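You operate a simulated robot arm through the tools that you are given. There is no shell and no other tool.

You are at the controls of a simulated two-armed robot. One attempt, no reset.

JOB
The wire comes out bowed. Tension, wind back, set the rollers, feed again.
Fine: roller knob and pull gauge at GOOD, straight wire to the yellow mark.

The check looks at the end state, three seconds after you hand in, the way a careful person would. Anything else that was tipped, shoved, dropped, spilled or broken makes it a failure.

ROBOT AND FRAMES
Two 7-joint arms with two-finger parallel grippers on one trunk that stands fixed in place. Base frame: the origin is at the foot of the trunk, x ahead of it, y to its left, z up. Lengths are in cm, angles in rad, forces in N, time in s.
The left shoulder is at [7.3, 18.2, 108.6], the right one opposite. With the tool pointing down near the work surface each hand reaches from about 30 to 76 cm from the base axis, measured 20 degrees to its own side. Payload 3.91 kg a hand.
The TCP of each hand is the grasp point between the finger pads, 3 cm short of the fingertips. In the tool frame z runs along the fingers and y along their closing line. Largest opening 11 cm; finger width 2, thickness 1; the body of the gripper, 4.8 by 11.2 cm, starts 5.5 cm behind the TCP.
Orientation is that of the tool frame in the base frame, as a unit quaternion [w, x, y, z]. With the fingers straight down and closing along the base's y, the tool's x points along the base's -x, its y along +y and its z along -z.

CONTROLS
- The arms move only by the tool arm_command. It takes "left_commands", "right_commands" or both (then of equal length, played together; a hand with none holds still); each is one flat list of numbers, 7 for each row, row after row: the shift along the base's x, y, z in units of 500 mm (1.0 is 500 mm), then the turn, a rotation vector about the base's x, y, z in units of 45 degrees (1.0 is 45 degrees), then the finger opening in cm, from 0 to 11. In form: [dx, dy, dz, wx, wy, wz, gripper, dx, dy, dz, wx, wy, wz, gripper, ...]. A call has 1 to 20 rows; each row is the pose to reach, as a shift and turn from the pose commanded when the call began. A call with a number of a shift or a turn outside -1 to 1 is refused whole. Rows are played at 5 a second. More than 5 cm and 0.15 rad between two rows, or a gripper value outside its range, and nothing of the call is played. A pose out of reach is approached as far as the arm can. The call stops where the force on the tool passes 40 N (or 10 N more than at its start, if that is more) or the arm is blocked; 0.2 s more then pass. The fingers move at their own pace (about 7.2 cm/s each) and stop on an object; they squeeze with about 24 N. The grip force told is the motor's: it shows also when the fingers shut on nothing. Time passes only in rows, and 0.2 s behind the last, so rows that repeat a pose let the fingers close. It gives the time, the measured TCP pose, the force on the tool (base axes), the opening and the grip force at its end, in the units of the frame above (readings bear some noise), with the torque about the TCP (base axes, N m) and any sound that the robot's microphone picked up.
- Cameras (640 x 400 px; columns grow to the right, rows downward): "scene" is now at [19.86, 6.76, 129.8]; the picture's right is [0.71, -0.71, 0.00], its down [-0.25, -0.25, -0.94] and it looks along [0.66, 0.66, -0.35] (base axes); focal length 214 px, centre (320, 200). "left" rides on the left gripper at [7.2, -1.7, -10.3] in its tool frame; the picture's right is [0.23, 0.97, 0.00], its down [-0.76, 0.18, -0.62] and it looks along [-0.61, 0.14, 0.78] (tool axes); focal length 222 px, centre (320, 200). "right" rides on the right gripper at [7.3, 1.7, -10.3] in its tool frame; the picture's right is [-0.23, 0.97, 0.00], its down [-0.76, -0.18, -0.62] and it looks along [-0.61, -0.14, 0.78] (tool axes); focal length 222 px, centre (320, 200). There is no depth. A picture from a camera that has moved, and an enlarged one, comes with that camera's place and axes in the base frame and with its lens.
- get_image(camera): a new picture of that camera. It takes no simulated time.
- move_column(by): moves the trunk up (or, below 0, down) by that many cm; the arms and the scene camera ride with it, the base frame stays. It gives what a move gives, with no picture.
- turn_head(pan, tilt): turns the head with the scene camera to pan (to the left, within 1.396 rad either way) and tilt (down, from -0.506 to 1.204), counted from straight ahead of the robot (the tilt from the chest, where the trunk bows). It gives what a move gives.
- enlarge(camera, box): a new picture of the part [left, top, right, bottom] of that camera's present view, enlarged. It takes no simulated time.
- job_done(): hands the job in; it is judged then, once.

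Nothing tells you positions but the pictures and the camera data. Unless the task says otherwise, let go and move clear before handing in.

The tools are called after "Request:" by a JSON object that holds its "method" and its "body". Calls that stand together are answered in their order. arm_command: Moves the arms, as the interface text tells. Its arguments: {"type":"object","properties":{"left_commands":{"type":"array"},"right_commands":{"type":"array"}},"required":[]} The other tools are called the same way: move_column (by) moves the trunk up or down; turn_head (pan, tilt) turns the head that bears the scene camera; get_image (camera) takes a picture; enlarge (camera, box) takes an enlarged picture of a part of a camera's view; job_done () hands the job in.

At the start:

```text
t: 0.0
left_eef_pos: [24.02, 36.11, 124.4]
left_ee_rot: [0.0, 0.0, 1.0, 0.0]
left_force: [0.0, -0.2, -0.2]
left_torque: [-0.01, 0.0, 0.01]
left_finger_gap: 10.99
left_grip_force: 0.1
right_eef_pos: [36.82, 2.34, 123.55]
right_ee_rot: [-0.006, 0.004, 1.0, 0.0]
right_force: [-0.3, 0.3, -0.5]
right_torque: [0.0, 0.01, 0.0]
right_finger_gap: 11.01
right_grip_force: 0.0
trunk travel left (down, up): [-35.0, 16.4]
head pan, tilt (commanded): [0.539, 0.475]
```

scene: 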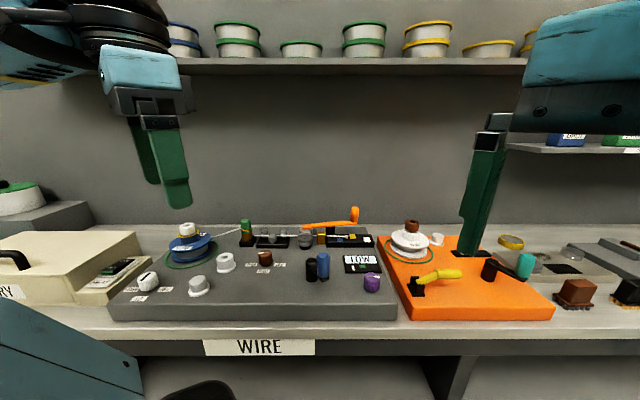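
right: 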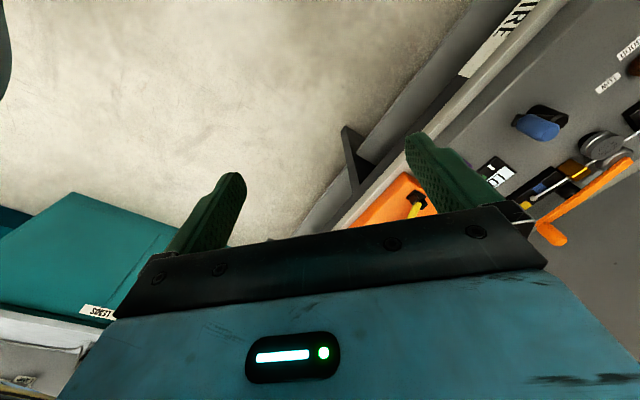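
left: 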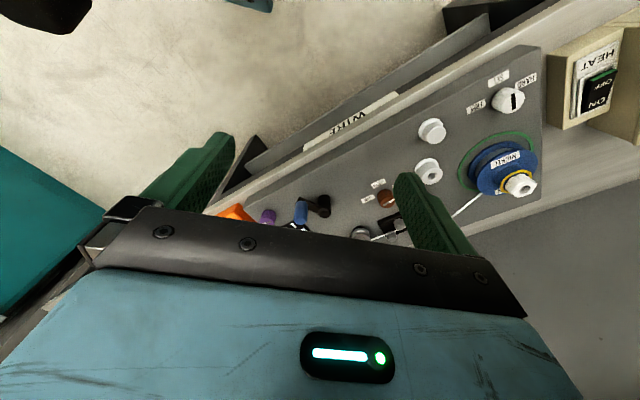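

I see a grey wire machine on a bench with a blue spool, knobs, rollers, a crank and a gauge, and an orange unit next to it. I'll enlarge the scene view to read the labels before moving anything.

Request:
{"method": "enlarge", "body": {"camera": "scene", "box": [100, 200, 260, 320]}}

Request:
{"method": "enlarge", "body": {"camera": "scene", "box": [220, 200, 400, 320]}}

Request:
{"method": "enlarge", "body": {"camera": "scene", "box": [370, 200, 560, 330]}}

Request:
{"method": "enlarge", "body": {"camera": "left", "box": [340, 20, 640, 240]}}

Request:
{"method": "enlarge", "body": {"camera": "right", "box": [400, 0, 640, 250]}}

```text
3.33 times, centred on (180, 260) of scene
camera zoom: at [19.86, 6.76, 129.8], right [0.71, -0.71, 0.0], down [-0.25, -0.25, -0.94], along [0.66, 0.66, -0.35], focal length 715 px, centre (787, 0)
```

zoom: 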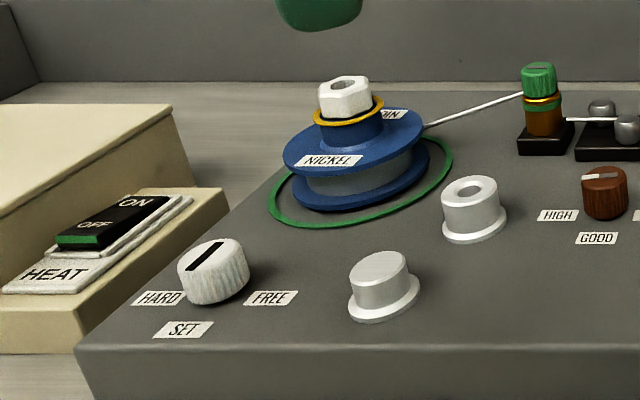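

```text
3.33 times, centred on (310, 260) of scene
camera zoom: at [19.86, 6.76, 129.8], right [0.71, -0.71, 0.0], down [-0.25, -0.25, -0.94], along [0.66, 0.66, -0.35], focal length 715 px, centre (353, 0)
```

zoom: 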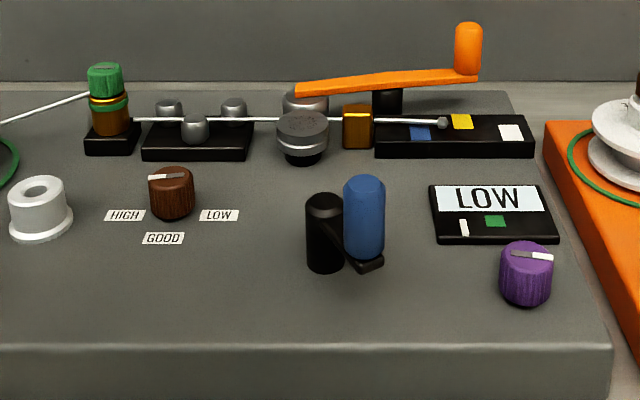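

```text
3.08 times, centred on (465, 265) of scene
camera zoom: at [19.86, 6.76, 129.8], right [0.71, -0.71, 0.0], down [-0.25, -0.25, -0.94], along [0.66, 0.66, -0.35], focal length 660 px, centre (-126, 0)
```

zoom: 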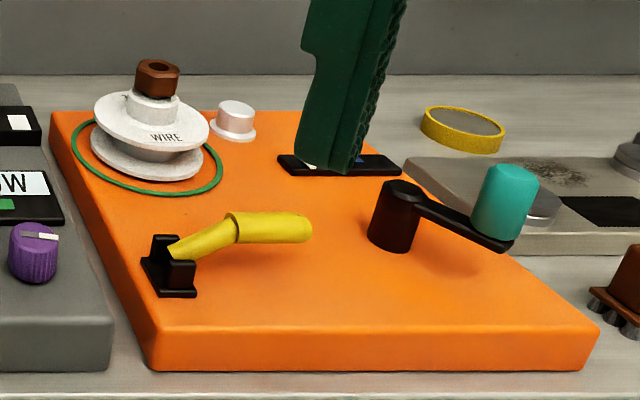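

```text
1.82 times, centred on (490, 130) of left
camera zoom: at [16.61, 34.21, 134.85], right [-0.23, 0.97, 0.0], down [0.76, 0.18, 0.62], along [0.61, 0.14, -0.78], focal length 404 px, centre (11, 327)
```

zoom: 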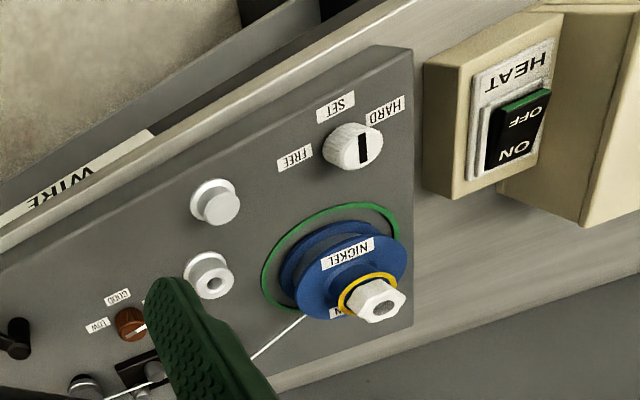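

```text
1.60 times, centred on (520, 125) of right
camera zoom: at [29.79, 4.13, 133.87], right [0.24, 0.97, 0.0], down [0.77, -0.18, 0.62], along [0.6, -0.15, -0.79], focal length 355 px, centre (0, 320)
```

zoom: 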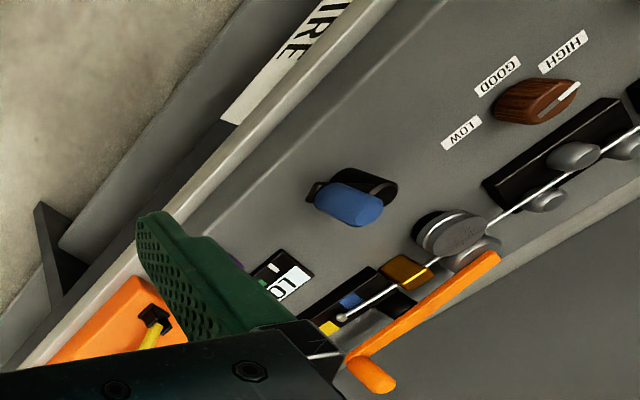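

The wire runs from the NICKEL spool past a green-topped post and the rollers to a gauge strip, with the pull gauge at LOW. I need closer views to tell which control does what.

Request:
{"method": "enlarge", "body": {"camera": "scene", "box": [230, 205, 310, 255]}}

Request:
{"method": "enlarge", "body": {"camera": "scene", "box": [295, 200, 375, 250]}}

Request:
{"method": "enlarge", "body": {"camera": "scene", "box": [295, 245, 391, 305]}}

Request:
{"method": "enlarge", "body": {"camera": "scene", "box": [160, 210, 240, 260]}}

Request:
{"method": "enlarge", "body": {"camera": "scene", "box": [120, 250, 216, 310]}}

```text
8.00 times, centred on (270, 230) of scene
camera zoom: at [19.86, 6.76, 129.8], right [0.71, -0.71, 0.0], down [-0.25, -0.25, -0.94], along [0.66, 0.66, -0.35], focal length 1716 px, centre (720, -40)
```

zoom: 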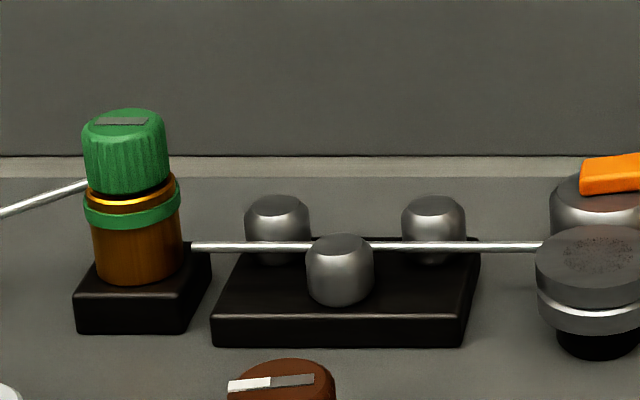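

```text
8.00 times, centred on (335, 225) of scene
camera zoom: at [19.86, 6.76, 129.8], right [0.71, -0.71, 0.0], down [-0.25, -0.25, -0.94], along [0.66, 0.66, -0.35], focal length 1716 px, centre (200, 0)
```

zoom: 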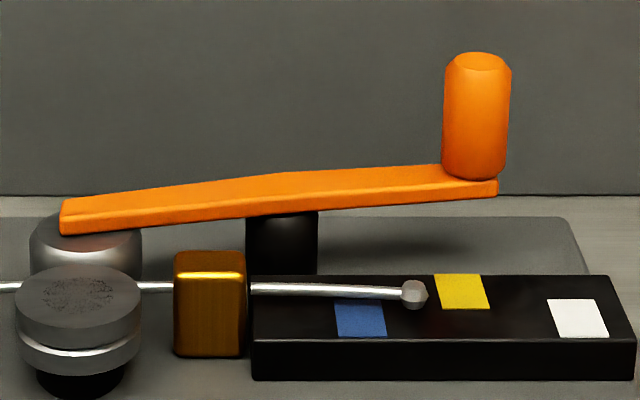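

```text
6.67 times, centred on (343, 275) of scene
camera zoom: at [19.86, 6.76, 129.8], right [0.71, -0.71, 0.0], down [-0.25, -0.25, -0.94], along [0.66, 0.66, -0.35], focal length 1430 px, centre (167, -300)
```

zoom: 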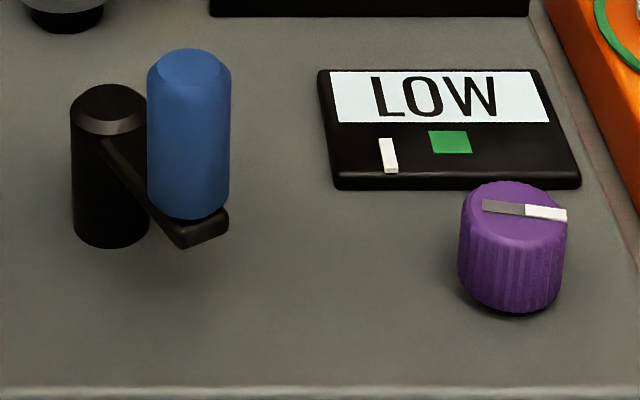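

```text
8.00 times, centred on (200, 235) of scene
camera zoom: at [19.86, 6.76, 129.8], right [0.71, -0.71, 0.0], down [-0.25, -0.25, -0.94], along [0.66, 0.66, -0.35], focal length 1716 px, centre (1280, -80)
```

zoom: 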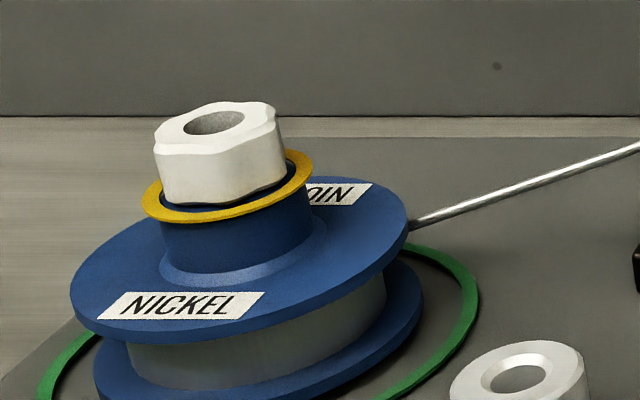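

```text
6.67 times, centred on (168, 280) of scene
camera zoom: at [19.86, 6.76, 129.8], right [0.71, -0.71, 0.0], down [-0.25, -0.25, -0.94], along [0.66, 0.66, -0.35], focal length 1430 px, centre (1333, -333)
```

zoom: 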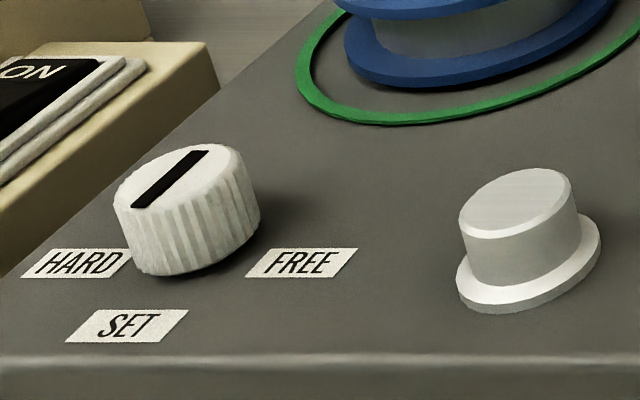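

I place the panel top near z≈85.5 cm, with the machine turned 45° to the base, and the wire line far back (about 88 cm from the trunk). I'll bring both hands in above the front of the panel, turned 45°, for a closer look from above.

Request:
{"method": "arm_command", "body": {"left_commands": [0.002, 0.042, -0.02, 0, 0, 0.125, 11, 0.004, 0.085, -0.04, 0, 0, 0.25, 11, 0.006, 0.127, -0.06, 0, 0, 0.375, 11, 0.008, 0.169, -0.08, 0, 0, 0.5, 11, 0.009, 0.211, -0.1, 0, 0, 0.625, 11, 0.011, 0.254, -0.12, 0, 0, 0.75, 11, 0.013, 0.296, -0.14, 0, 0, 0.875, 11, 0.015, 0.338, -0.16, 0, 0, 1.0, 11], "right_commands": [0.0265, 0.05, -0.02, 0, 0, 0.125, 11, 0.053, 0.1, -0.04, 0, 0, 0.25, 11, 0.08, 0.15, -0.06, 0, 0, 0.375, 11, 0.106, 0.2, -0.08, 0, 0, 0.5, 11, 0.133, 0.25, -0.1, 0, 0, 0.625, 11, 0.159, 0.3, -0.12, 0, 0, 0.75, 11, 0.186, 0.35, -0.14, 0, 0, 0.875, 11, 0.212, 0.4, -0.16, 0, 0, 1.0, 11]}}

```text
t: 1.4
left_eef_pos: [24.36, 47.67, 118.84]
left_ee_rot: [0.0, -0.267, 0.964, 0.0]
left_force: [-1.2, 0.9, 0.5]
left_torque: [-0.02, -0.01, 0.01]
left_finger_gap: 11.0
left_grip_force: 0.0
right_eef_pos: [49.85, 9.16, 121.61]
right_ee_rot: [0.003, -0.193, 0.979, 0.057]
right_force: [0.0, 0.5, -0.4]
right_torque: [-0.02, 0.0, 0.03]
right_finger_gap: 10.99
right_grip_force: 0.0
right hand out of reach, approached as far as the arm can: row 6
trunk travel left (down, up): [-35.0, 16.4]
head pan, tilt (commanded): [0.539, 0.475]
stopped in row 6 (right hand): the arm was blocked; the commanded pose is now the measured one
```

The left hand moved in, and the right arm was blocked partway, probably because it was too high and stretched out. I'll look from both cameras here.

Request:
{"method": "get_image", "body": {"camera": "left"}}

Request:
{"method": "get_image", "body": {"camera": "right"}}

Request:
{"method": "get_image", "body": {"camera": "scene"}}

```text
taken
camera left: at [18.96, 42.4, 129.33], right [-0.7, 0.72, 0.0], down [0.56, 0.55, 0.62], along [0.45, 0.43, -0.78], focal length 222 px, centre (320, 200)
```

left: 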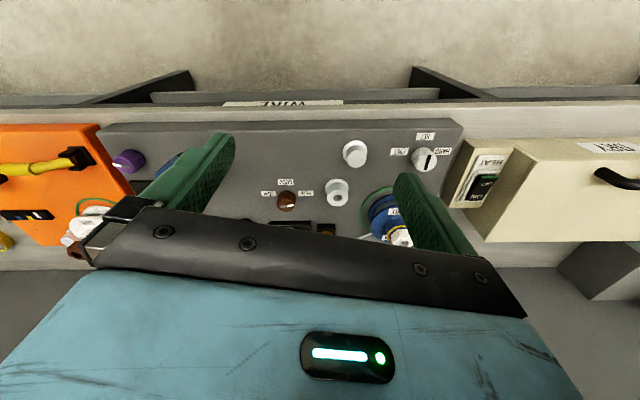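

```text
taken
camera right: at [42.56, 6.76, 131.89], right [-0.16, 0.98, 0.11], down [0.78, 0.06, 0.62], along [0.6, 0.19, -0.77], focal length 222 px, centre (320, 200)
```

right: 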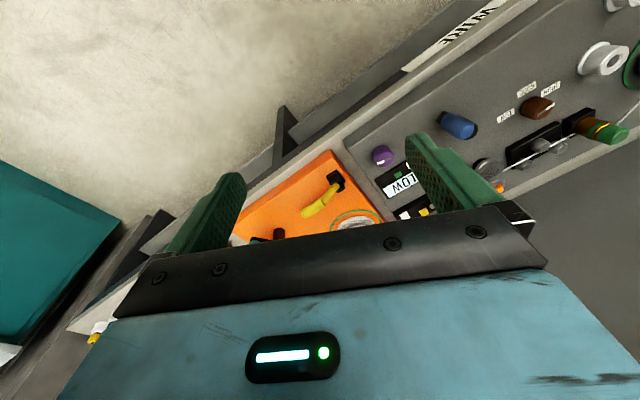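

```text
taken
camera scene: at [21.05, 4.99, 128.75], right [0.51, -0.86, 0.0], down [-0.39, -0.24, -0.89], along [0.76, 0.46, -0.46], focal length 214 px, centre (320, 200)
```

scene: 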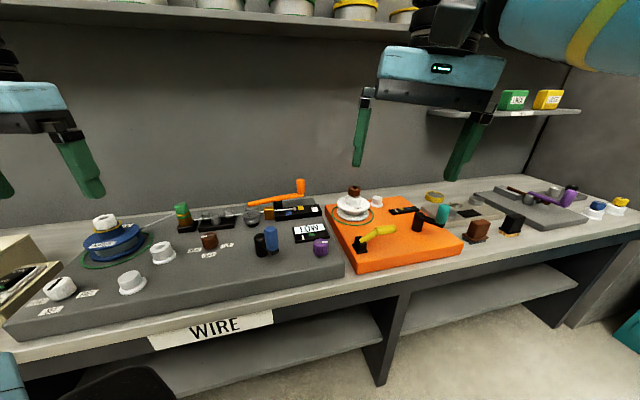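

The head has also settled to its commanded pan. I'll zoom in on the knobs in the left view, which is upside down relative to the bench.

Request:
{"method": "enlarge", "body": {"camera": "left", "box": [376, 125, 472, 185]}}

Request:
{"method": "enlarge", "body": {"camera": "left", "box": [250, 130, 410, 230]}}

Request:
{"method": "enlarge", "body": {"camera": "right", "box": [360, 70, 520, 220]}}

Request:
{"method": "enlarge", "body": {"camera": "right", "box": [480, 60, 640, 190]}}

Request:
{"method": "enlarge", "body": {"camera": "scene", "box": [160, 170, 340, 280]}}

```text
6.67 times, centred on (424, 155) of left
camera zoom: at [18.96, 42.4, 129.33], right [-0.7, 0.72, 0.0], down [0.56, 0.55, 0.62], along [0.45, 0.43, -0.78], focal length 1481 px, centre (-373, 500)
```

zoom: 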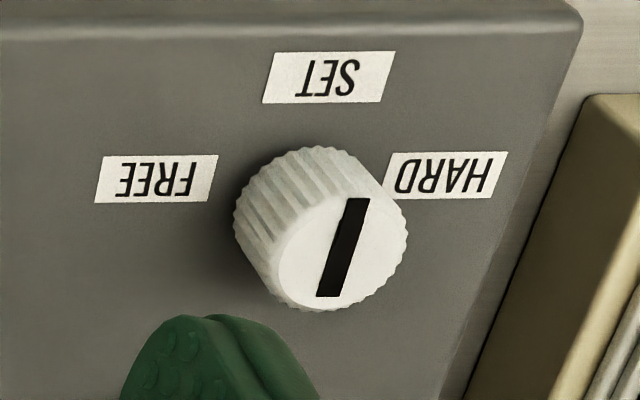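

```text
4.00 times, centred on (330, 180) of left
camera zoom: at [18.96, 42.4, 129.33], right [-0.7, 0.72, 0.0], down [0.56, 0.55, 0.62], along [0.45, 0.43, -0.78], focal length 888 px, centre (280, 280)
```

zoom: 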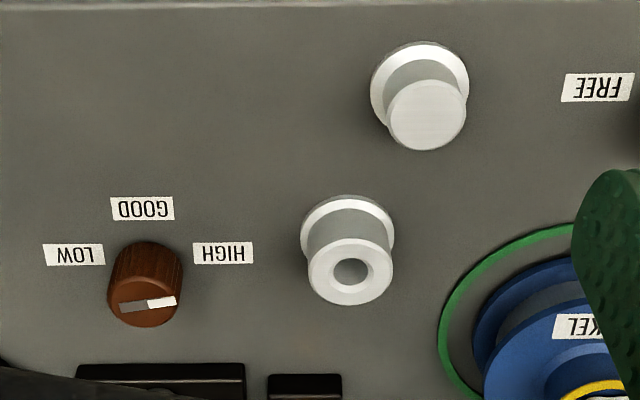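

```text
2.67 times, centred on (440, 145) of right
camera zoom: at [42.56, 6.76, 131.89], right [-0.16, 0.98, 0.11], down [0.78, 0.06, 0.62], along [0.6, 0.19, -0.77], focal length 592 px, centre (0, 347)
```

zoom: 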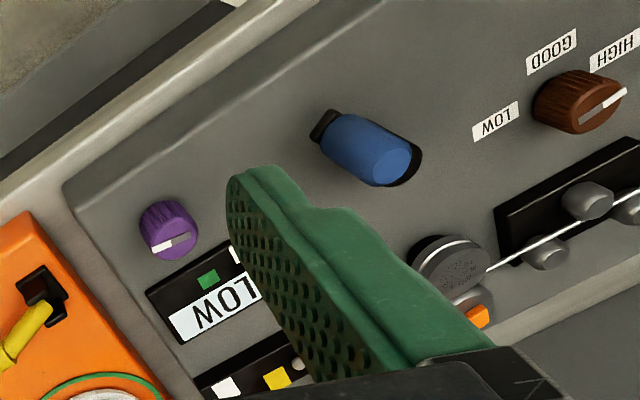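

```text
3.08 times, centred on (560, 125) of right
camera zoom: at [42.56, 6.76, 131.89], right [-0.16, 0.98, 0.11], down [0.78, 0.06, 0.62], along [0.6, 0.19, -0.77], focal length 684 px, centre (-418, 431)
```

zoom: 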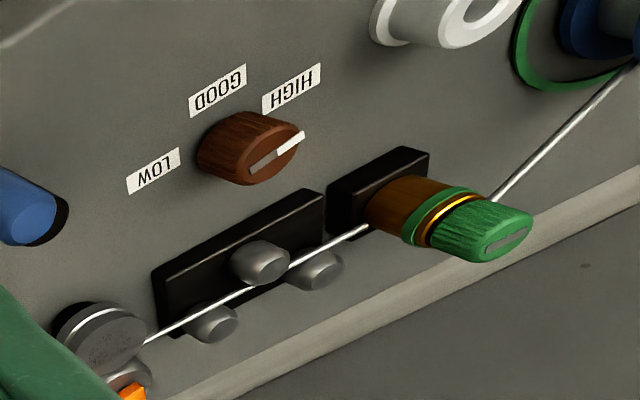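

```text
3.56 times, centred on (250, 225) of scene
camera zoom: at [21.05, 4.99, 128.75], right [0.51, -0.86, 0.0], down [-0.39, -0.24, -0.89], along [0.76, 0.46, -0.46], focal length 763 px, centre (569, 111)
```

zoom: 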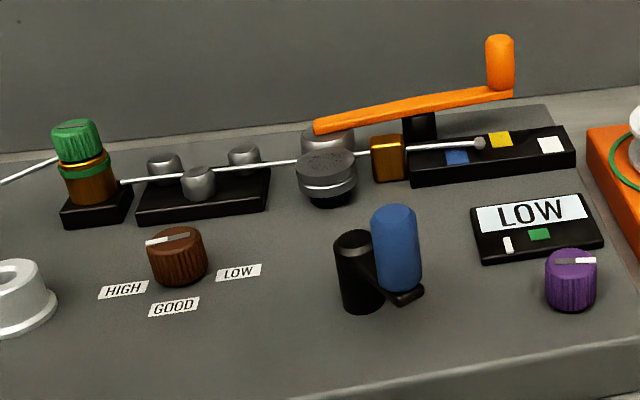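

The white knob's bar points to SET, the brown knob's white end points to HIGH and the purple knob sits by the gauge. The blue crank, purple, brown and white knobs look reachable for the left hand, so I'll retract the right hand out of the way first.

Request:
{"method": "arm_command", "body": {"right_commands": [-0.06, -0.06, 0.0, 0, 0, -0.1, 11, -0.12, -0.12, 0.0, 0, 0, -0.2, 11, -0.18, -0.2, 0.0, 0, 0, -0.3, 11, -0.24, -0.28, 0.0, 0, 0, -0.4, 11, -0.28, -0.36, 0.0, 0, 0, -0.5, 11, -0.3, -0.44, 0.0, 0, 0, -0.5, 11]}}

Request:
{"method": "arm_command", "body": {"left_commands": [0.06, -0.03, -0.04, 0, 0, 0.03, 11, 0.14, -0.06, -0.08, 0, 0, 0.06, 11, 0.21, -0.09, -0.12, 0, 0, 0.09, 11, 0.28, -0.12, -0.16, 0, 0, 0.12, 11, 0.35, -0.15, -0.2, 0, 0, 0.15, 11, 0.42, -0.18, -0.22, 0, 0, 0.18, 11, 0.49, -0.21, -0.24, 0, 0, 0.21, 11, 0.56, -0.24, -0.26, 0, 0, 0.24, 11, 0.63, -0.27, -0.27, 0, 0, 0.27, 11, 0.7, -0.3, -0.276, 0, 0, 0.31, 11, 0.74, -0.33, -0.276, 0, 0, 0.31, 11, 0.77, -0.346, -0.276, 0, 0, 0.31, 11]}}

```text
t: 2.4
left_eef_pos: [24.5, 47.54, 118.92]
left_ee_rot: [0.001, -0.268, 0.963, 0.0]
left_force: [-0.4, 0.5, 0.1]
left_torque: [0.0, 0.0, 0.02]
left_finger_gap: 10.99
left_grip_force: 0.0
right_eef_pos: [38.4, -5.02, 121.3]
right_ee_rot: [0.01, -0.022, 0.998, 0.057]
right_force: [13.6, 8.7, -0.3]
right_torque: [-1.0, 1.72, -0.85]
right_finger_gap: 11.03
right_grip_force: 0.1
trunk travel left (down, up): [-35.0, 16.4]
head pan, tilt (commanded): [0.539, 0.475]
stopped in row 5 (right hand): the force on the tool passed its limit at 60 N (the readings are from after the stop); the commanded pose is now the measured one
```

```text
t: 5.0
left_eef_pos: [63.06, 30.32, 105.09]
left_ee_rot: [0.0, -0.383, 0.924, 0.001]
left_force: [0.3, -0.3, 0.5]
left_torque: [-0.05, -0.01, -0.01]
left_finger_gap: 11.02
left_grip_force: 0.2
right_eef_pos: [38.33, -4.93, 121.18]
right_ee_rot: [0.01, -0.026, 0.998, 0.056]
right_force: [23.0, 8.0, -5.2]
right_torque: [-0.83, 2.18, -0.7]
right_finger_gap: 10.98
right_grip_force: 0.1
trunk travel left (down, up): [-35.0, 16.4]
head pan, tilt (commanded): [0.539, 0.475]
```

The right hand has hit something: about 23 N pushing it toward +x,+y. I'll look before moving it any further.

Request:
{"method": "get_image", "body": {"camera": "right"}}

Request:
{"method": "get_image", "body": {"camera": "scene"}}

Request:
{"method": "get_image", "body": {"camera": "left"}}

```text
taken
camera right: at [30.98, -4.72, 131.53], right [0.18, 0.98, 0.11], down [0.76, -0.21, 0.62], along [0.63, -0.02, -0.78], focal length 222 px, centre (320, 200)
```

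right: 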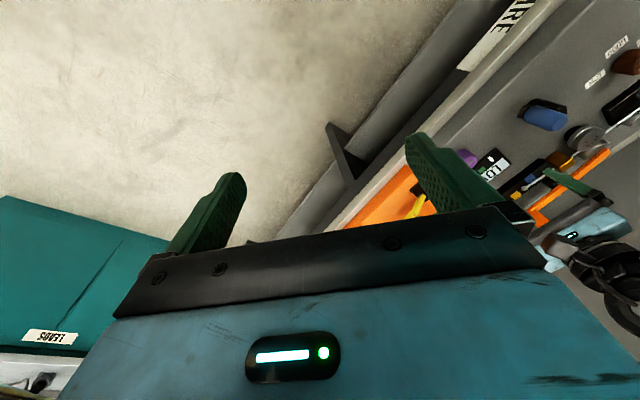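

```text
taken
camera scene: at [21.41, 4.6, 128.87], right [0.48, -0.88, 0.0], down [-0.39, -0.21, -0.9], along [0.79, 0.43, -0.44], focal length 214 px, centre (320, 200)
```

scene: 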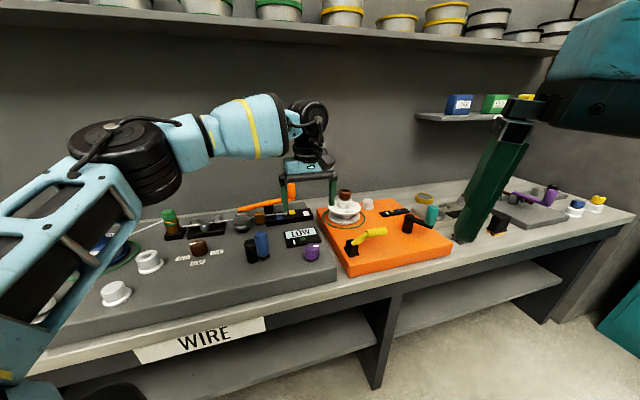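

```text
taken
camera left: at [59.07, 23.96, 115.42], right [-0.85, 0.53, 0.0], down [0.41, 0.66, 0.62], along [0.33, 0.53, -0.78], focal length 222 px, centre (320, 200)
```

left: 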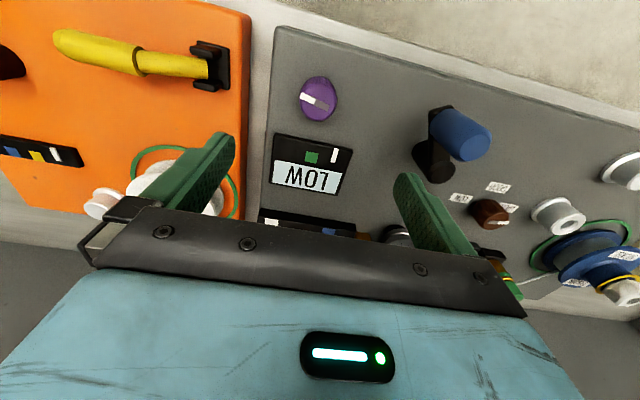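

Nothing on the bench is touching the right hand, so it is most likely pressing against the robot's own body. I'll move it a little along the push direction to relieve it and check the force.

Request:
{"method": "arm_command", "body": {"right_commands": [0.02, 0.01, 0.0, 0, 0, 0, 11, 0.05, 0.03, 0.0, 0, 0, 0, 11, 0.08, 0.05, 0.0, 0, 0, 0, 11]}}

Request:
{"method": "get_image", "body": {"camera": "scene"}}

```text
t: 5.8
left_eef_pos: [62.93, 30.37, 105.15]
left_ee_rot: [0.001, -0.382, 0.924, -0.001]
left_force: [0.6, -0.1, 0.2]
left_torque: [0.01, 0.04, -0.03]
left_finger_gap: 10.98
left_grip_force: 0.1
right_eef_pos: [42.32, -2.47, 121.33]
right_ee_rot: [0.01, -0.025, 0.998, 0.057]
right_force: [1.3, 0.0, 0.0]
right_torque: [0.01, 0.02, -0.01]
right_finger_gap: 11.01
right_grip_force: 0.1
trunk travel left (down, up): [-35.0, 16.4]
head pan, tilt (commanded): [0.539, 0.475]
```

```text
taken
camera scene: at [21.14, 4.91, 128.73], right [0.51, -0.86, 0.0], down [-0.39, -0.23, -0.89], along [0.76, 0.46, -0.46], focal length 214 px, centre (320, 200)
```

scene: 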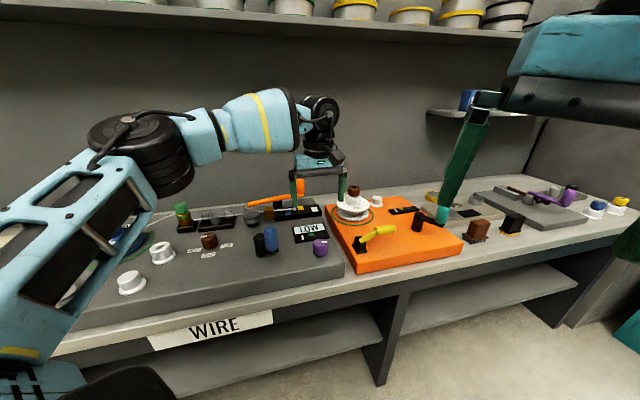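

The hand was leaning on the head camera and is now free. I'll move the right hand forward and sideways, clear of the head.

Request:
{"method": "arm_command", "body": {"right_commands": [0.03, -0.06, 0.0, 0, 0, 0, 11, 0.05, -0.12, 0.0, 0, 0, 0, 11, 0.05, -0.2, 0.0, 0, 0, 0, 11, 0.05, -0.28, 0.0, 0, 0, 0, 11, 0.05, -0.36, 0.0, 0, 0, 0, 11]}}

Request:
{"method": "get_image", "body": {"camera": "scene"}}

Request:
{"method": "enlarge", "body": {"camera": "left", "box": [260, 50, 420, 210]}}

Request:
{"method": "enlarge", "body": {"camera": "left", "box": [400, 80, 560, 240]}}

```text
t: 7.0
left_eef_pos: [63.01, 30.2, 105.21]
left_ee_rot: [0.001, -0.383, 0.924, 0.0]
left_force: [0.6, 0.0, 0.4]
left_torque: [0.02, 0.01, -0.02]
left_finger_gap: 10.99
left_grip_force: 0.0
right_eef_pos: [44.79, -20.6, 121.38]
right_ee_rot: [0.01, -0.026, 0.998, 0.056]
right_force: [0.3, -0.2, -0.2]
right_torque: [0.01, -0.01, 0.0]
right_finger_gap: 11.0
right_grip_force: 0.0
trunk travel left (down, up): [-35.0, 16.4]
head pan, tilt (commanded): [0.539, 0.475]
```

```text
taken
camera scene: at [21.07, 4.78, 128.75], right [0.51, -0.86, 0.0], down [-0.39, -0.23, -0.89], along [0.76, 0.46, -0.46], focal length 214 px, centre (320, 200)
```

scene: 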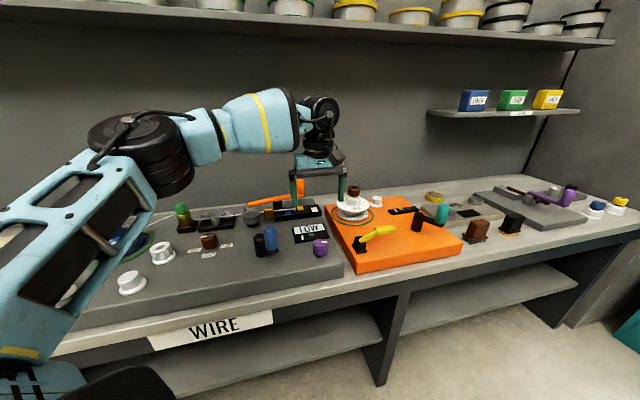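

```text
2.50 times, centred on (340, 130) of left
camera zoom: at [58.9, 23.82, 115.58], right [-0.85, 0.53, 0.0], down [0.41, 0.66, 0.62], along [0.33, 0.53, -0.78], focal length 555 px, centre (270, 375)
```

zoom: 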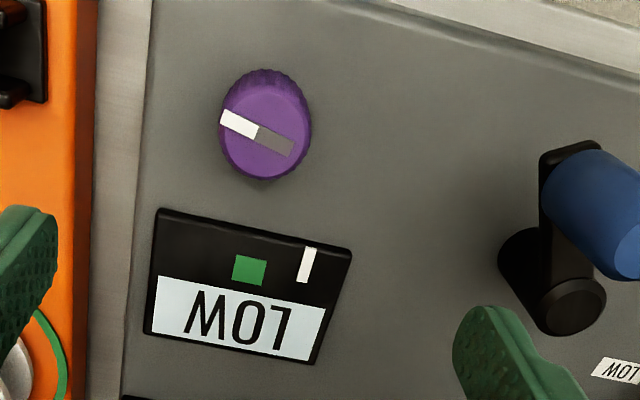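

```text
2.50 times, centred on (480, 160) of left
camera zoom: at [58.9, 23.82, 115.58], right [-0.85, 0.53, 0.0], down [0.41, 0.66, 0.62], along [0.33, 0.53, -0.78], focal length 555 px, centre (-80, 300)
```

zoom: 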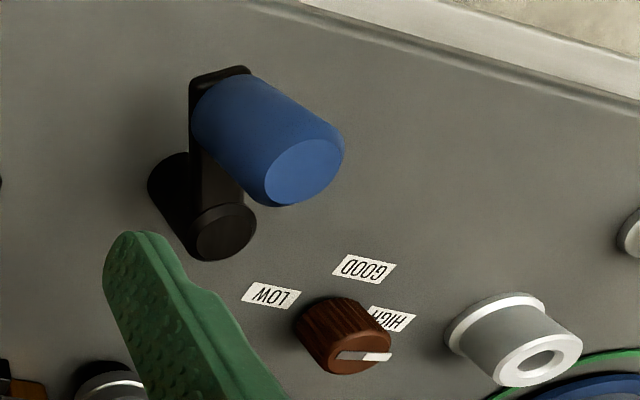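

The right hand is clear now. The panel top works out at z≈86.3, with the purple knob near (62.8, 29.6) and its top at z≈90. I'll lower the left hand toward it and check alignment.

Request:
{"method": "arm_command", "body": {"left_commands": [-0.002, -0.005, -0.06, 0, 0, 0, 9, -0.004, -0.01, -0.12, 0, 0, 0, 8, -0.004, -0.01, -0.17, 0, 0, 0, 8, -0.004, -0.01, -0.17, 0, 0, 0, 8]}}

Request:
{"method": "get_image", "body": {"camera": "left"}}

Request:
{"method": "enlarge", "body": {"camera": "scene", "box": [240, 190, 360, 270]}}

```text
t: 8.0
left_eef_pos: [62.67, 29.68, 96.79]
left_ee_rot: [0.001, -0.383, 0.924, -0.001]
left_force: [0.6, -0.5, 0.0]
left_torque: [-0.02, 0.01, 0.03]
left_finger_gap: 7.99
left_grip_force: 0.0
right_eef_pos: [44.75, -20.46, 121.39]
right_ee_rot: [0.01, -0.024, 0.998, 0.056]
right_force: [0.4, 0.3, -0.1]
right_torque: [-0.03, 0.0, 0.0]
right_finger_gap: 10.97
right_grip_force: 0.0
trunk travel left (down, up): [-35.0, 16.4]
head pan, tilt (commanded): [0.539, 0.475]
```

```text
taken
camera left: at [58.63, 23.36, 107.06], right [-0.85, 0.53, 0.0], down [0.41, 0.66, 0.62], along [0.33, 0.53, -0.78], focal length 222 px, centre (320, 200)
```

left: 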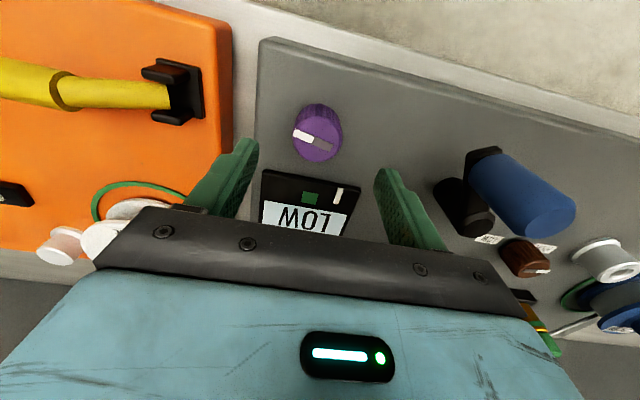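

```text
5.00 times, centred on (300, 230) of scene
camera zoom: at [21.1, 4.89, 128.74], right [0.51, -0.86, 0.0], down [-0.39, -0.23, -0.89], along [0.76, 0.46, -0.46], focal length 1072 px, centre (420, 50)
```

zoom: 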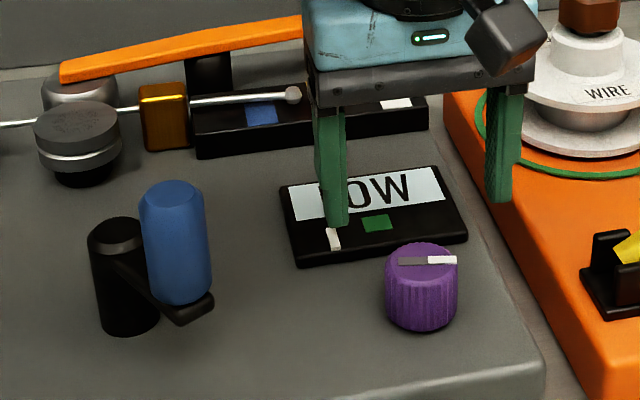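

The purple knob is at about (62.85, 29.5) and I'm nearly over it. I'll descend with the fingertips just above the panel and close on it.

Request:
{"method": "arm_command", "body": {"left_commands": [0.0026, -0.0026, -0.05, 0, 0, 0, 7.5, 0.0026, -0.0026, -0.09, 0, 0, 0, 7, 0.0026, -0.0026, -0.122, 0, 0, 0, 7, 0.0026, -0.0026, -0.122, 0, 0, 0, 7]}}

Request:
{"method": "arm_command", "body": {"left_commands": [0, 0, 0, 0, 0, 0, 5, 0, 0, 0, 0, 0, 0, 3, 0, 0, 0, 0, 0, 0, 2, 0, 0, 0, 0, 0, 0, 2, 0, 0, 0, 0, 0, 0, 2]}}

Request:
{"method": "get_image", "body": {"camera": "left"}}

Request:
{"method": "enlarge", "body": {"camera": "scene", "box": [240, 190, 360, 270]}}

```text
t: 9.0
left_eef_pos: [62.82, 29.65, 90.58]
left_ee_rot: [0.0, -0.383, 0.924, 0.0]
left_force: [0.4, 0.9, 1.0]
left_torque: [0.0, -0.03, 0.02]
left_finger_gap: 6.99
left_grip_force: 0.0
right_eef_pos: [44.64, -20.44, 121.45]
right_ee_rot: [0.01, -0.025, 0.998, 0.057]
right_force: [1.0, 0.2, 0.7]
right_torque: [-0.03, -0.01, 0.01]
right_finger_gap: 11.01
right_grip_force: 0.1
trunk travel left (down, up): [-35.0, 16.4]
head pan, tilt (commanded): [0.539, 0.475]
```

```text
t: 10.2
left_eef_pos: [62.8, 29.61, 90.64]
left_ee_rot: [0.0, -0.383, 0.924, -0.001]
left_force: [-3.0, 1.2, -2.4]
left_torque: [0.33, -0.02, 0.03]
left_finger_gap: 4.07
left_grip_force: 45.2
right_eef_pos: [44.68, -20.34, 121.34]
right_ee_rot: [0.01, -0.025, 0.998, 0.056]
right_force: [-0.7, 0.5, -0.6]
right_torque: [0.03, -0.04, -0.03]
right_finger_gap: 10.98
right_grip_force: 0.1
trunk travel left (down, up): [-35.0, 16.4]
head pan, tilt (commanded): [0.539, 0.475]
```

```text
taken
camera left: at [58.83, 23.26, 100.92], right [-0.85, 0.53, 0.0], down [0.41, 0.66, 0.62], along [0.33, 0.53, -0.78], focal length 222 px, centre (320, 200)
```

left: 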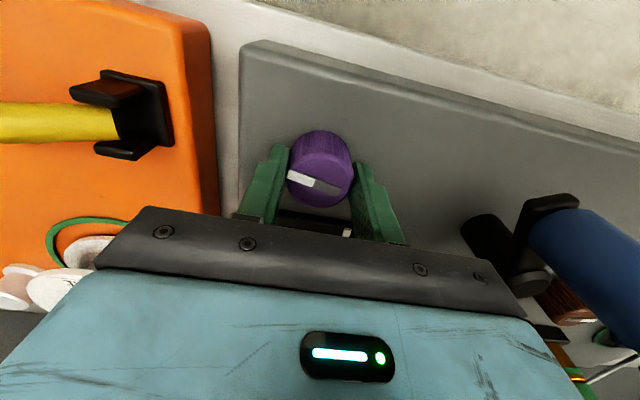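

```text
5.00 times, centred on (300, 230) of scene
camera zoom: at [21.11, 4.91, 128.74], right [0.51, -0.86, 0.0], down [-0.39, -0.23, -0.89], along [0.76, 0.46, -0.46], focal length 1072 px, centre (420, 50)
```

zoom: 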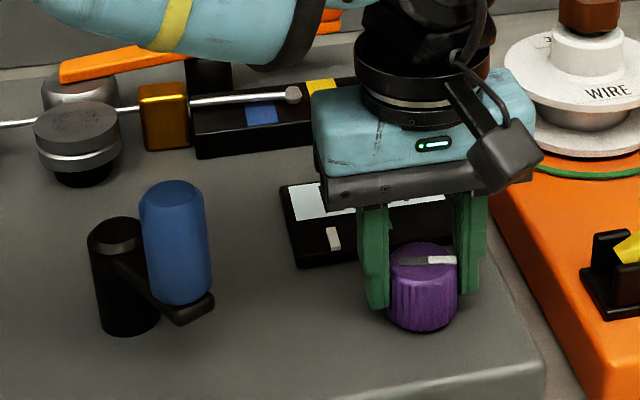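

The knob is held (gap 4.07 cm) and the gauge marker is still visible beside the hand. I'll turn it about 20° clockwise and watch the gauge.

Request:
{"method": "arm_command", "body": {"left_commands": [0, 0, 0, 0, 0, -0.1, 2, 0, 0, 0, 0, 0, -0.2, 2, 0, 0, 0, 0, 0, -0.3, 2, 0, 0, 0, 0, 0, -0.4, 2, 0, 0, 0, 0, 0, -0.45, 2, 0, 0, 0, 0, 0, -0.45, 2]}}

Request:
{"method": "get_image", "body": {"camera": "left"}}

Request:
{"method": "enlarge", "body": {"camera": "scene", "box": [240, 190, 360, 270]}}

```text
t: 11.6
left_eef_pos: [62.86, 29.6, 90.51]
left_ee_rot: [0.0, -0.214, 0.977, 0.0]
left_force: [-7.9, 2.3, -6.1]
left_torque: [0.43, -0.42, 0.0]
left_finger_gap: 4.08
left_grip_force: 45.5
right_eef_pos: [44.67, -20.34, 121.35]
right_ee_rot: [0.01, -0.025, 0.998, 0.056]
right_force: [0.1, 0.2, 0.1]
right_torque: [0.01, -0.02, 0.02]
right_finger_gap: 11.01
right_grip_force: 0.1
trunk travel left (down, up): [-35.0, 16.4]
head pan, tilt (commanded): [0.539, 0.475]
```

```text
taken
camera left: at [56.88, 25.04, 100.93], right [-0.61, 0.79, 0.0], down [0.62, 0.48, 0.62], along [0.49, 0.38, -0.78], focal length 222 px, centre (320, 200)
```

left: 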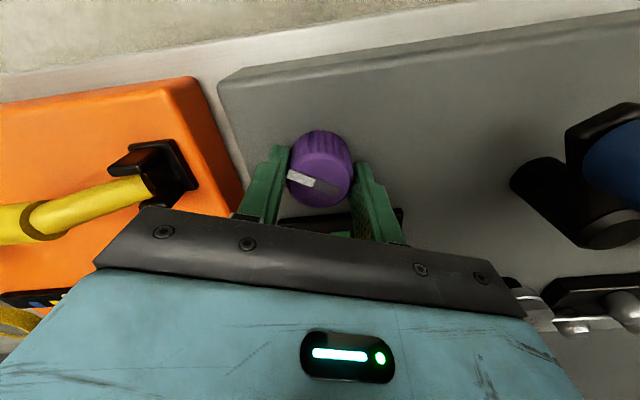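

```text
5.00 times, centred on (300, 230) of scene
camera zoom: at [21.08, 4.94, 128.74], right [0.51, -0.86, 0.0], down [-0.39, -0.23, -0.89], along [0.76, 0.46, -0.46], focal length 1072 px, centre (420, 50)
```

zoom: 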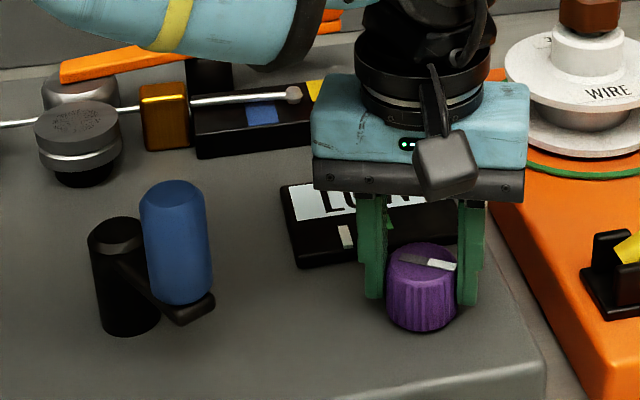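

Clockwise moves the gauge marker right, toward the green patch, so purple is the tension knob. It moved about 13 of the 43 px needed, so I'll keep turning.

Request:
{"method": "arm_command", "body": {"left_commands": [0, 0, 0, 0, 0, -0.1, 2, 0, 0, 0, 0, 0, -0.2, 2, 0, 0, 0, 0, 0, -0.3, 2, 0, 0, 0, 0, 0, -0.4, 2, 0, 0, 0, 0, 0, -0.5, 2, 0, 0, 0, 0, 0, -0.6, 2, 0, 0, 0, 0, 0, -0.7, 2, 0, 0, 0, 0, 0, -0.75, 2, 0, 0, 0, 0, 0, -0.75, 2]}}

Request:
{"method": "get_image", "body": {"camera": "left"}}

Request:
{"method": "enlarge", "body": {"camera": "scene", "box": [240, 190, 360, 270]}}

```text
t: 13.6
left_eef_pos: [62.81, 29.72, 90.51]
left_ee_rot: [0.001, 0.08, 0.997, -0.001]
left_force: [-7.2, 6.4, -3.9]
left_torque: [0.21, 0.72, -0.01]
left_finger_gap: 4.08
left_grip_force: 45.0
right_eef_pos: [44.61, -20.29, 121.27]
right_ee_rot: [0.009, -0.025, 0.998, 0.057]
right_force: [-1.0, -0.6, -0.5]
right_torque: [0.02, -0.02, 0.04]
right_finger_gap: 11.01
right_grip_force: 0.0
trunk travel left (down, up): [-35.0, 16.4]
head pan, tilt (commanded): [0.539, 0.475]
```

```text
taken
camera left: at [55.32, 29.13, 100.92], right [-0.07, 1.0, 0.0], down [0.78, 0.06, 0.62], along [0.62, 0.04, -0.78], focal length 222 px, centre (320, 200)
```

left: 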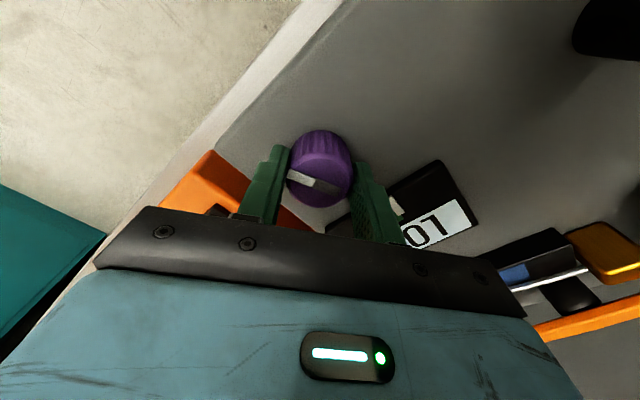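

```text
5.00 times, centred on (300, 230) of scene
camera zoom: at [21.08, 4.99, 128.74], right [0.51, -0.86, 0.0], down [-0.39, -0.24, -0.89], along [0.76, 0.46, -0.46], focal length 1072 px, centre (420, 50)
```

zoom: 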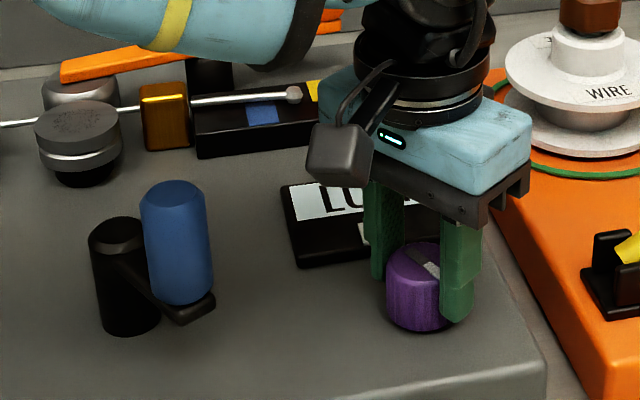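

The marker has moved about 30 px and the gauge still reads LOW. I'll turn it about 22° more.

Request:
{"method": "arm_command", "body": {"left_commands": [0, 0, 0, 0, 0, -0.1, 2, 0, 0, 0, 0, 0, -0.2, 2, 0, 0, 0, 0, 0, -0.3, 2, 0, 0, 0, 0, 0, -0.4, 2, 0, 0, 0, 0, 0, -0.5, 2, 0, 0, 0, 0, 0, -0.5, 2, 0, 0, 0, 0, 0, -0.5, 2]}}

Request:
{"method": "get_image", "body": {"camera": "left"}}

Request:
{"method": "enlarge", "body": {"camera": "scene", "box": [240, 190, 360, 270]}}

```text
t: 14.7
left_eef_pos: [62.91, 29.78, 90.46]
left_ee_rot: [0.007, 0.217, 0.976, 0.006]
left_force: [1.3, 11.1, -1.8]
left_torque: [-0.95, -0.01, 0.0]
left_finger_gap: 4.05
left_grip_force: 44.8
left hand out of reach, approached as far as the arm can: row 4, 5
right_eef_pos: [44.73, -20.49, 121.29]
right_ee_rot: [0.01, -0.023, 0.998, 0.057]
right_force: [0.2, -0.5, 0.3]
right_torque: [0.0, 0.02, -0.06]
right_finger_gap: 10.98
right_grip_force: 0.0
trunk travel left (down, up): [-35.0, 16.4]
head pan, tilt (commanded): [0.539, 0.475]
stopped in row 5 (left hand): the force on the tool passed its limit at 59 N (the readings are from after the stop); the commanded pose is now the measured one
```

```text
taken
camera left: at [55.33, 31.05, 100.77], right [0.21, 0.98, 0.01], down [0.76, -0.17, 0.63], along [0.62, -0.12, -0.77], focal length 222 px, centre (320, 200)
```

left: 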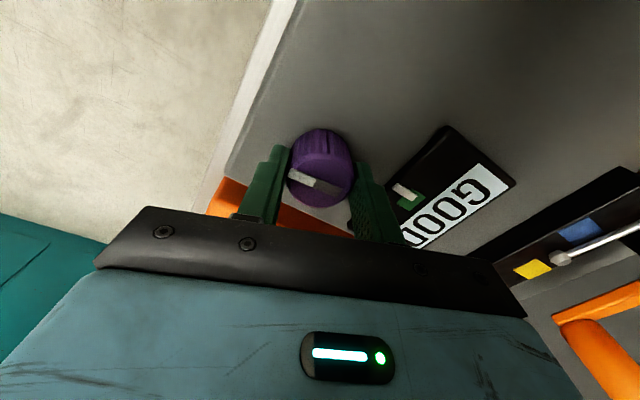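

```text
5.00 times, centred on (300, 230) of scene
camera zoom: at [21.13, 4.88, 128.72], right [0.51, -0.86, 0.0], down [-0.39, -0.23, -0.89], along [0.76, 0.46, -0.46], focal length 1072 px, centre (420, 50)
```

zoom: 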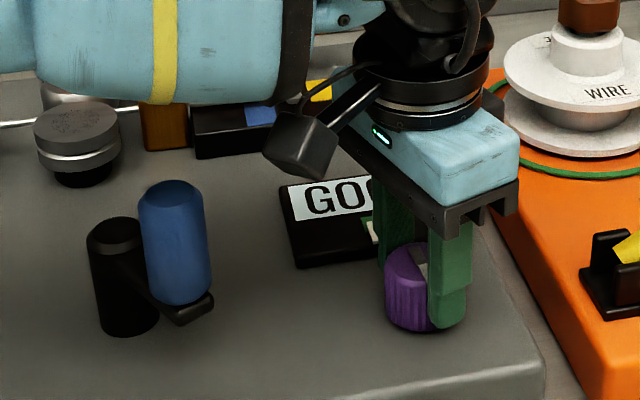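

The gauge now reads GOOD, but the wrist is at its limit there. I'll check how well the marker sits on the green before letting go.

Request:
{"method": "enlarge", "body": {"camera": "left", "box": [360, 120, 520, 250]}}

Request:
{"method": "enlarge", "body": {"camera": "scene", "box": [285, 215, 345, 255]}}

```text
3.08 times, centred on (440, 185) of left
camera zoom: at [55.33, 31.05, 100.77], right [0.21, 0.98, 0.01], down [0.76, -0.17, 0.63], along [0.62, -0.12, -0.77], focal length 684 px, centre (-49, 246)
```

zoom: 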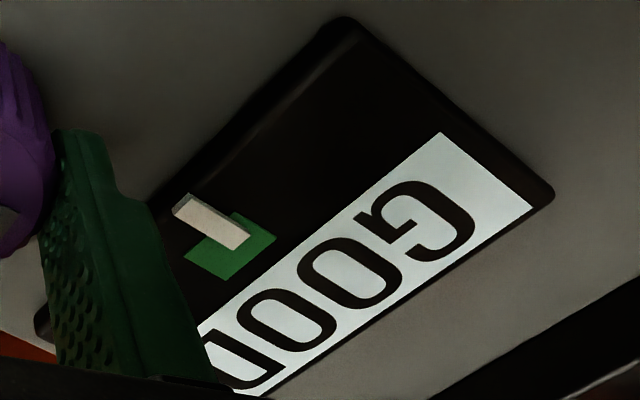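

```text
10.00 times, centred on (315, 235) of scene
camera zoom: at [21.13, 4.88, 128.72], right [0.51, -0.86, 0.0], down [-0.39, -0.23, -0.89], along [0.76, 0.46, -0.46], focal length 2145 px, centre (370, -150)
```

zoom: 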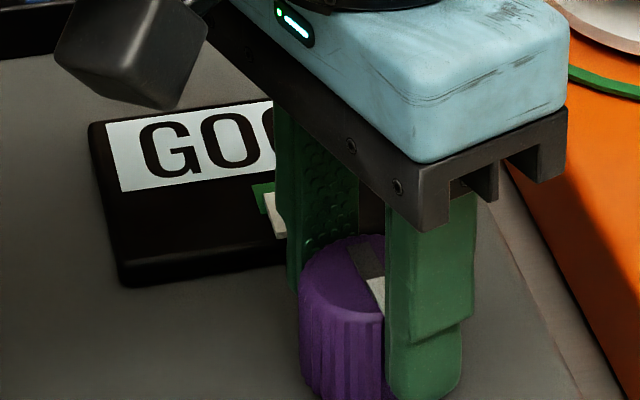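

The marker sits within the green patch. I'll open the fingers, rise straight up and check that the gauge stays at GOOD.

Request:
{"method": "arm_command", "body": {"left_commands": [0, 0, 0, 0, 0, 0, 3.8, 0, 0, 0, 0, 0, 0, 4.6, 0, 0, 0, 0, 0, 0, 6.5, 0, 0, 0, 0, 0, 0, 6.5, 0, 0, 0.04, 0, 0, 0, 6.5, 0, 0, 0.1, 0, 0, 0, 6.5, 0, 0, 0.18, 0, 0, 0, 6.5, 0, 0, 0.26, 0, 0, 0, 6.5]}}

Request:
{"method": "enlarge", "body": {"camera": "scene", "box": [240, 190, 360, 270]}}

Request:
{"method": "get_image", "body": {"camera": "left"}}

```text
t: 16.5
left_eef_pos: [62.28, 28.66, 102.46]
left_ee_rot: [0.007, 0.218, 0.976, 0.006]
left_force: [0.2, -0.3, -0.3]
left_torque: [0.02, -0.05, -0.02]
left_finger_gap: 6.51
left_grip_force: 0.0
left hand out of reach, approached as far as the arm can: row 7, 8
right_eef_pos: [44.51, -20.61, 121.38]
right_ee_rot: [0.011, -0.025, 0.998, 0.058]
right_force: [0.6, -0.2, -0.9]
right_torque: [0.07, -0.03, 0.01]
right_finger_gap: 10.98
right_grip_force: 0.1
trunk travel left (down, up): [-35.0, 16.4]
head pan, tilt (commanded): [0.539, 0.475]
```

```text
5.00 times, centred on (300, 230) of scene
camera zoom: at [20.94, 4.72, 128.78], right [0.51, -0.86, 0.0], down [-0.39, -0.23, -0.89], along [0.76, 0.46, -0.45], focal length 1072 px, centre (420, 50)
```

zoom: 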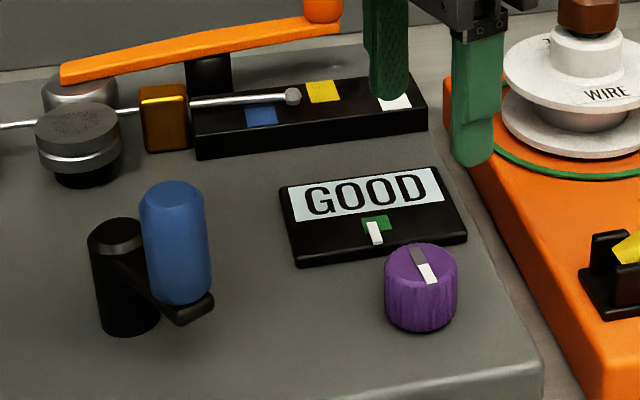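

```text
taken
camera left: at [54.69, 30.2, 112.84], right [0.21, 0.98, 0.01], down [0.76, -0.17, 0.63], along [0.62, -0.12, -0.77], focal length 222 px, centre (320, 200)
```

left: 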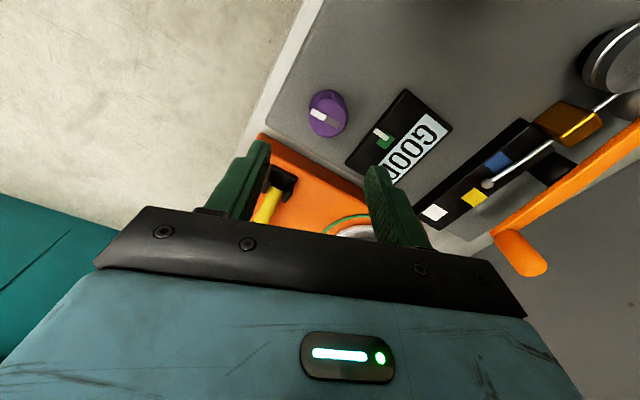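

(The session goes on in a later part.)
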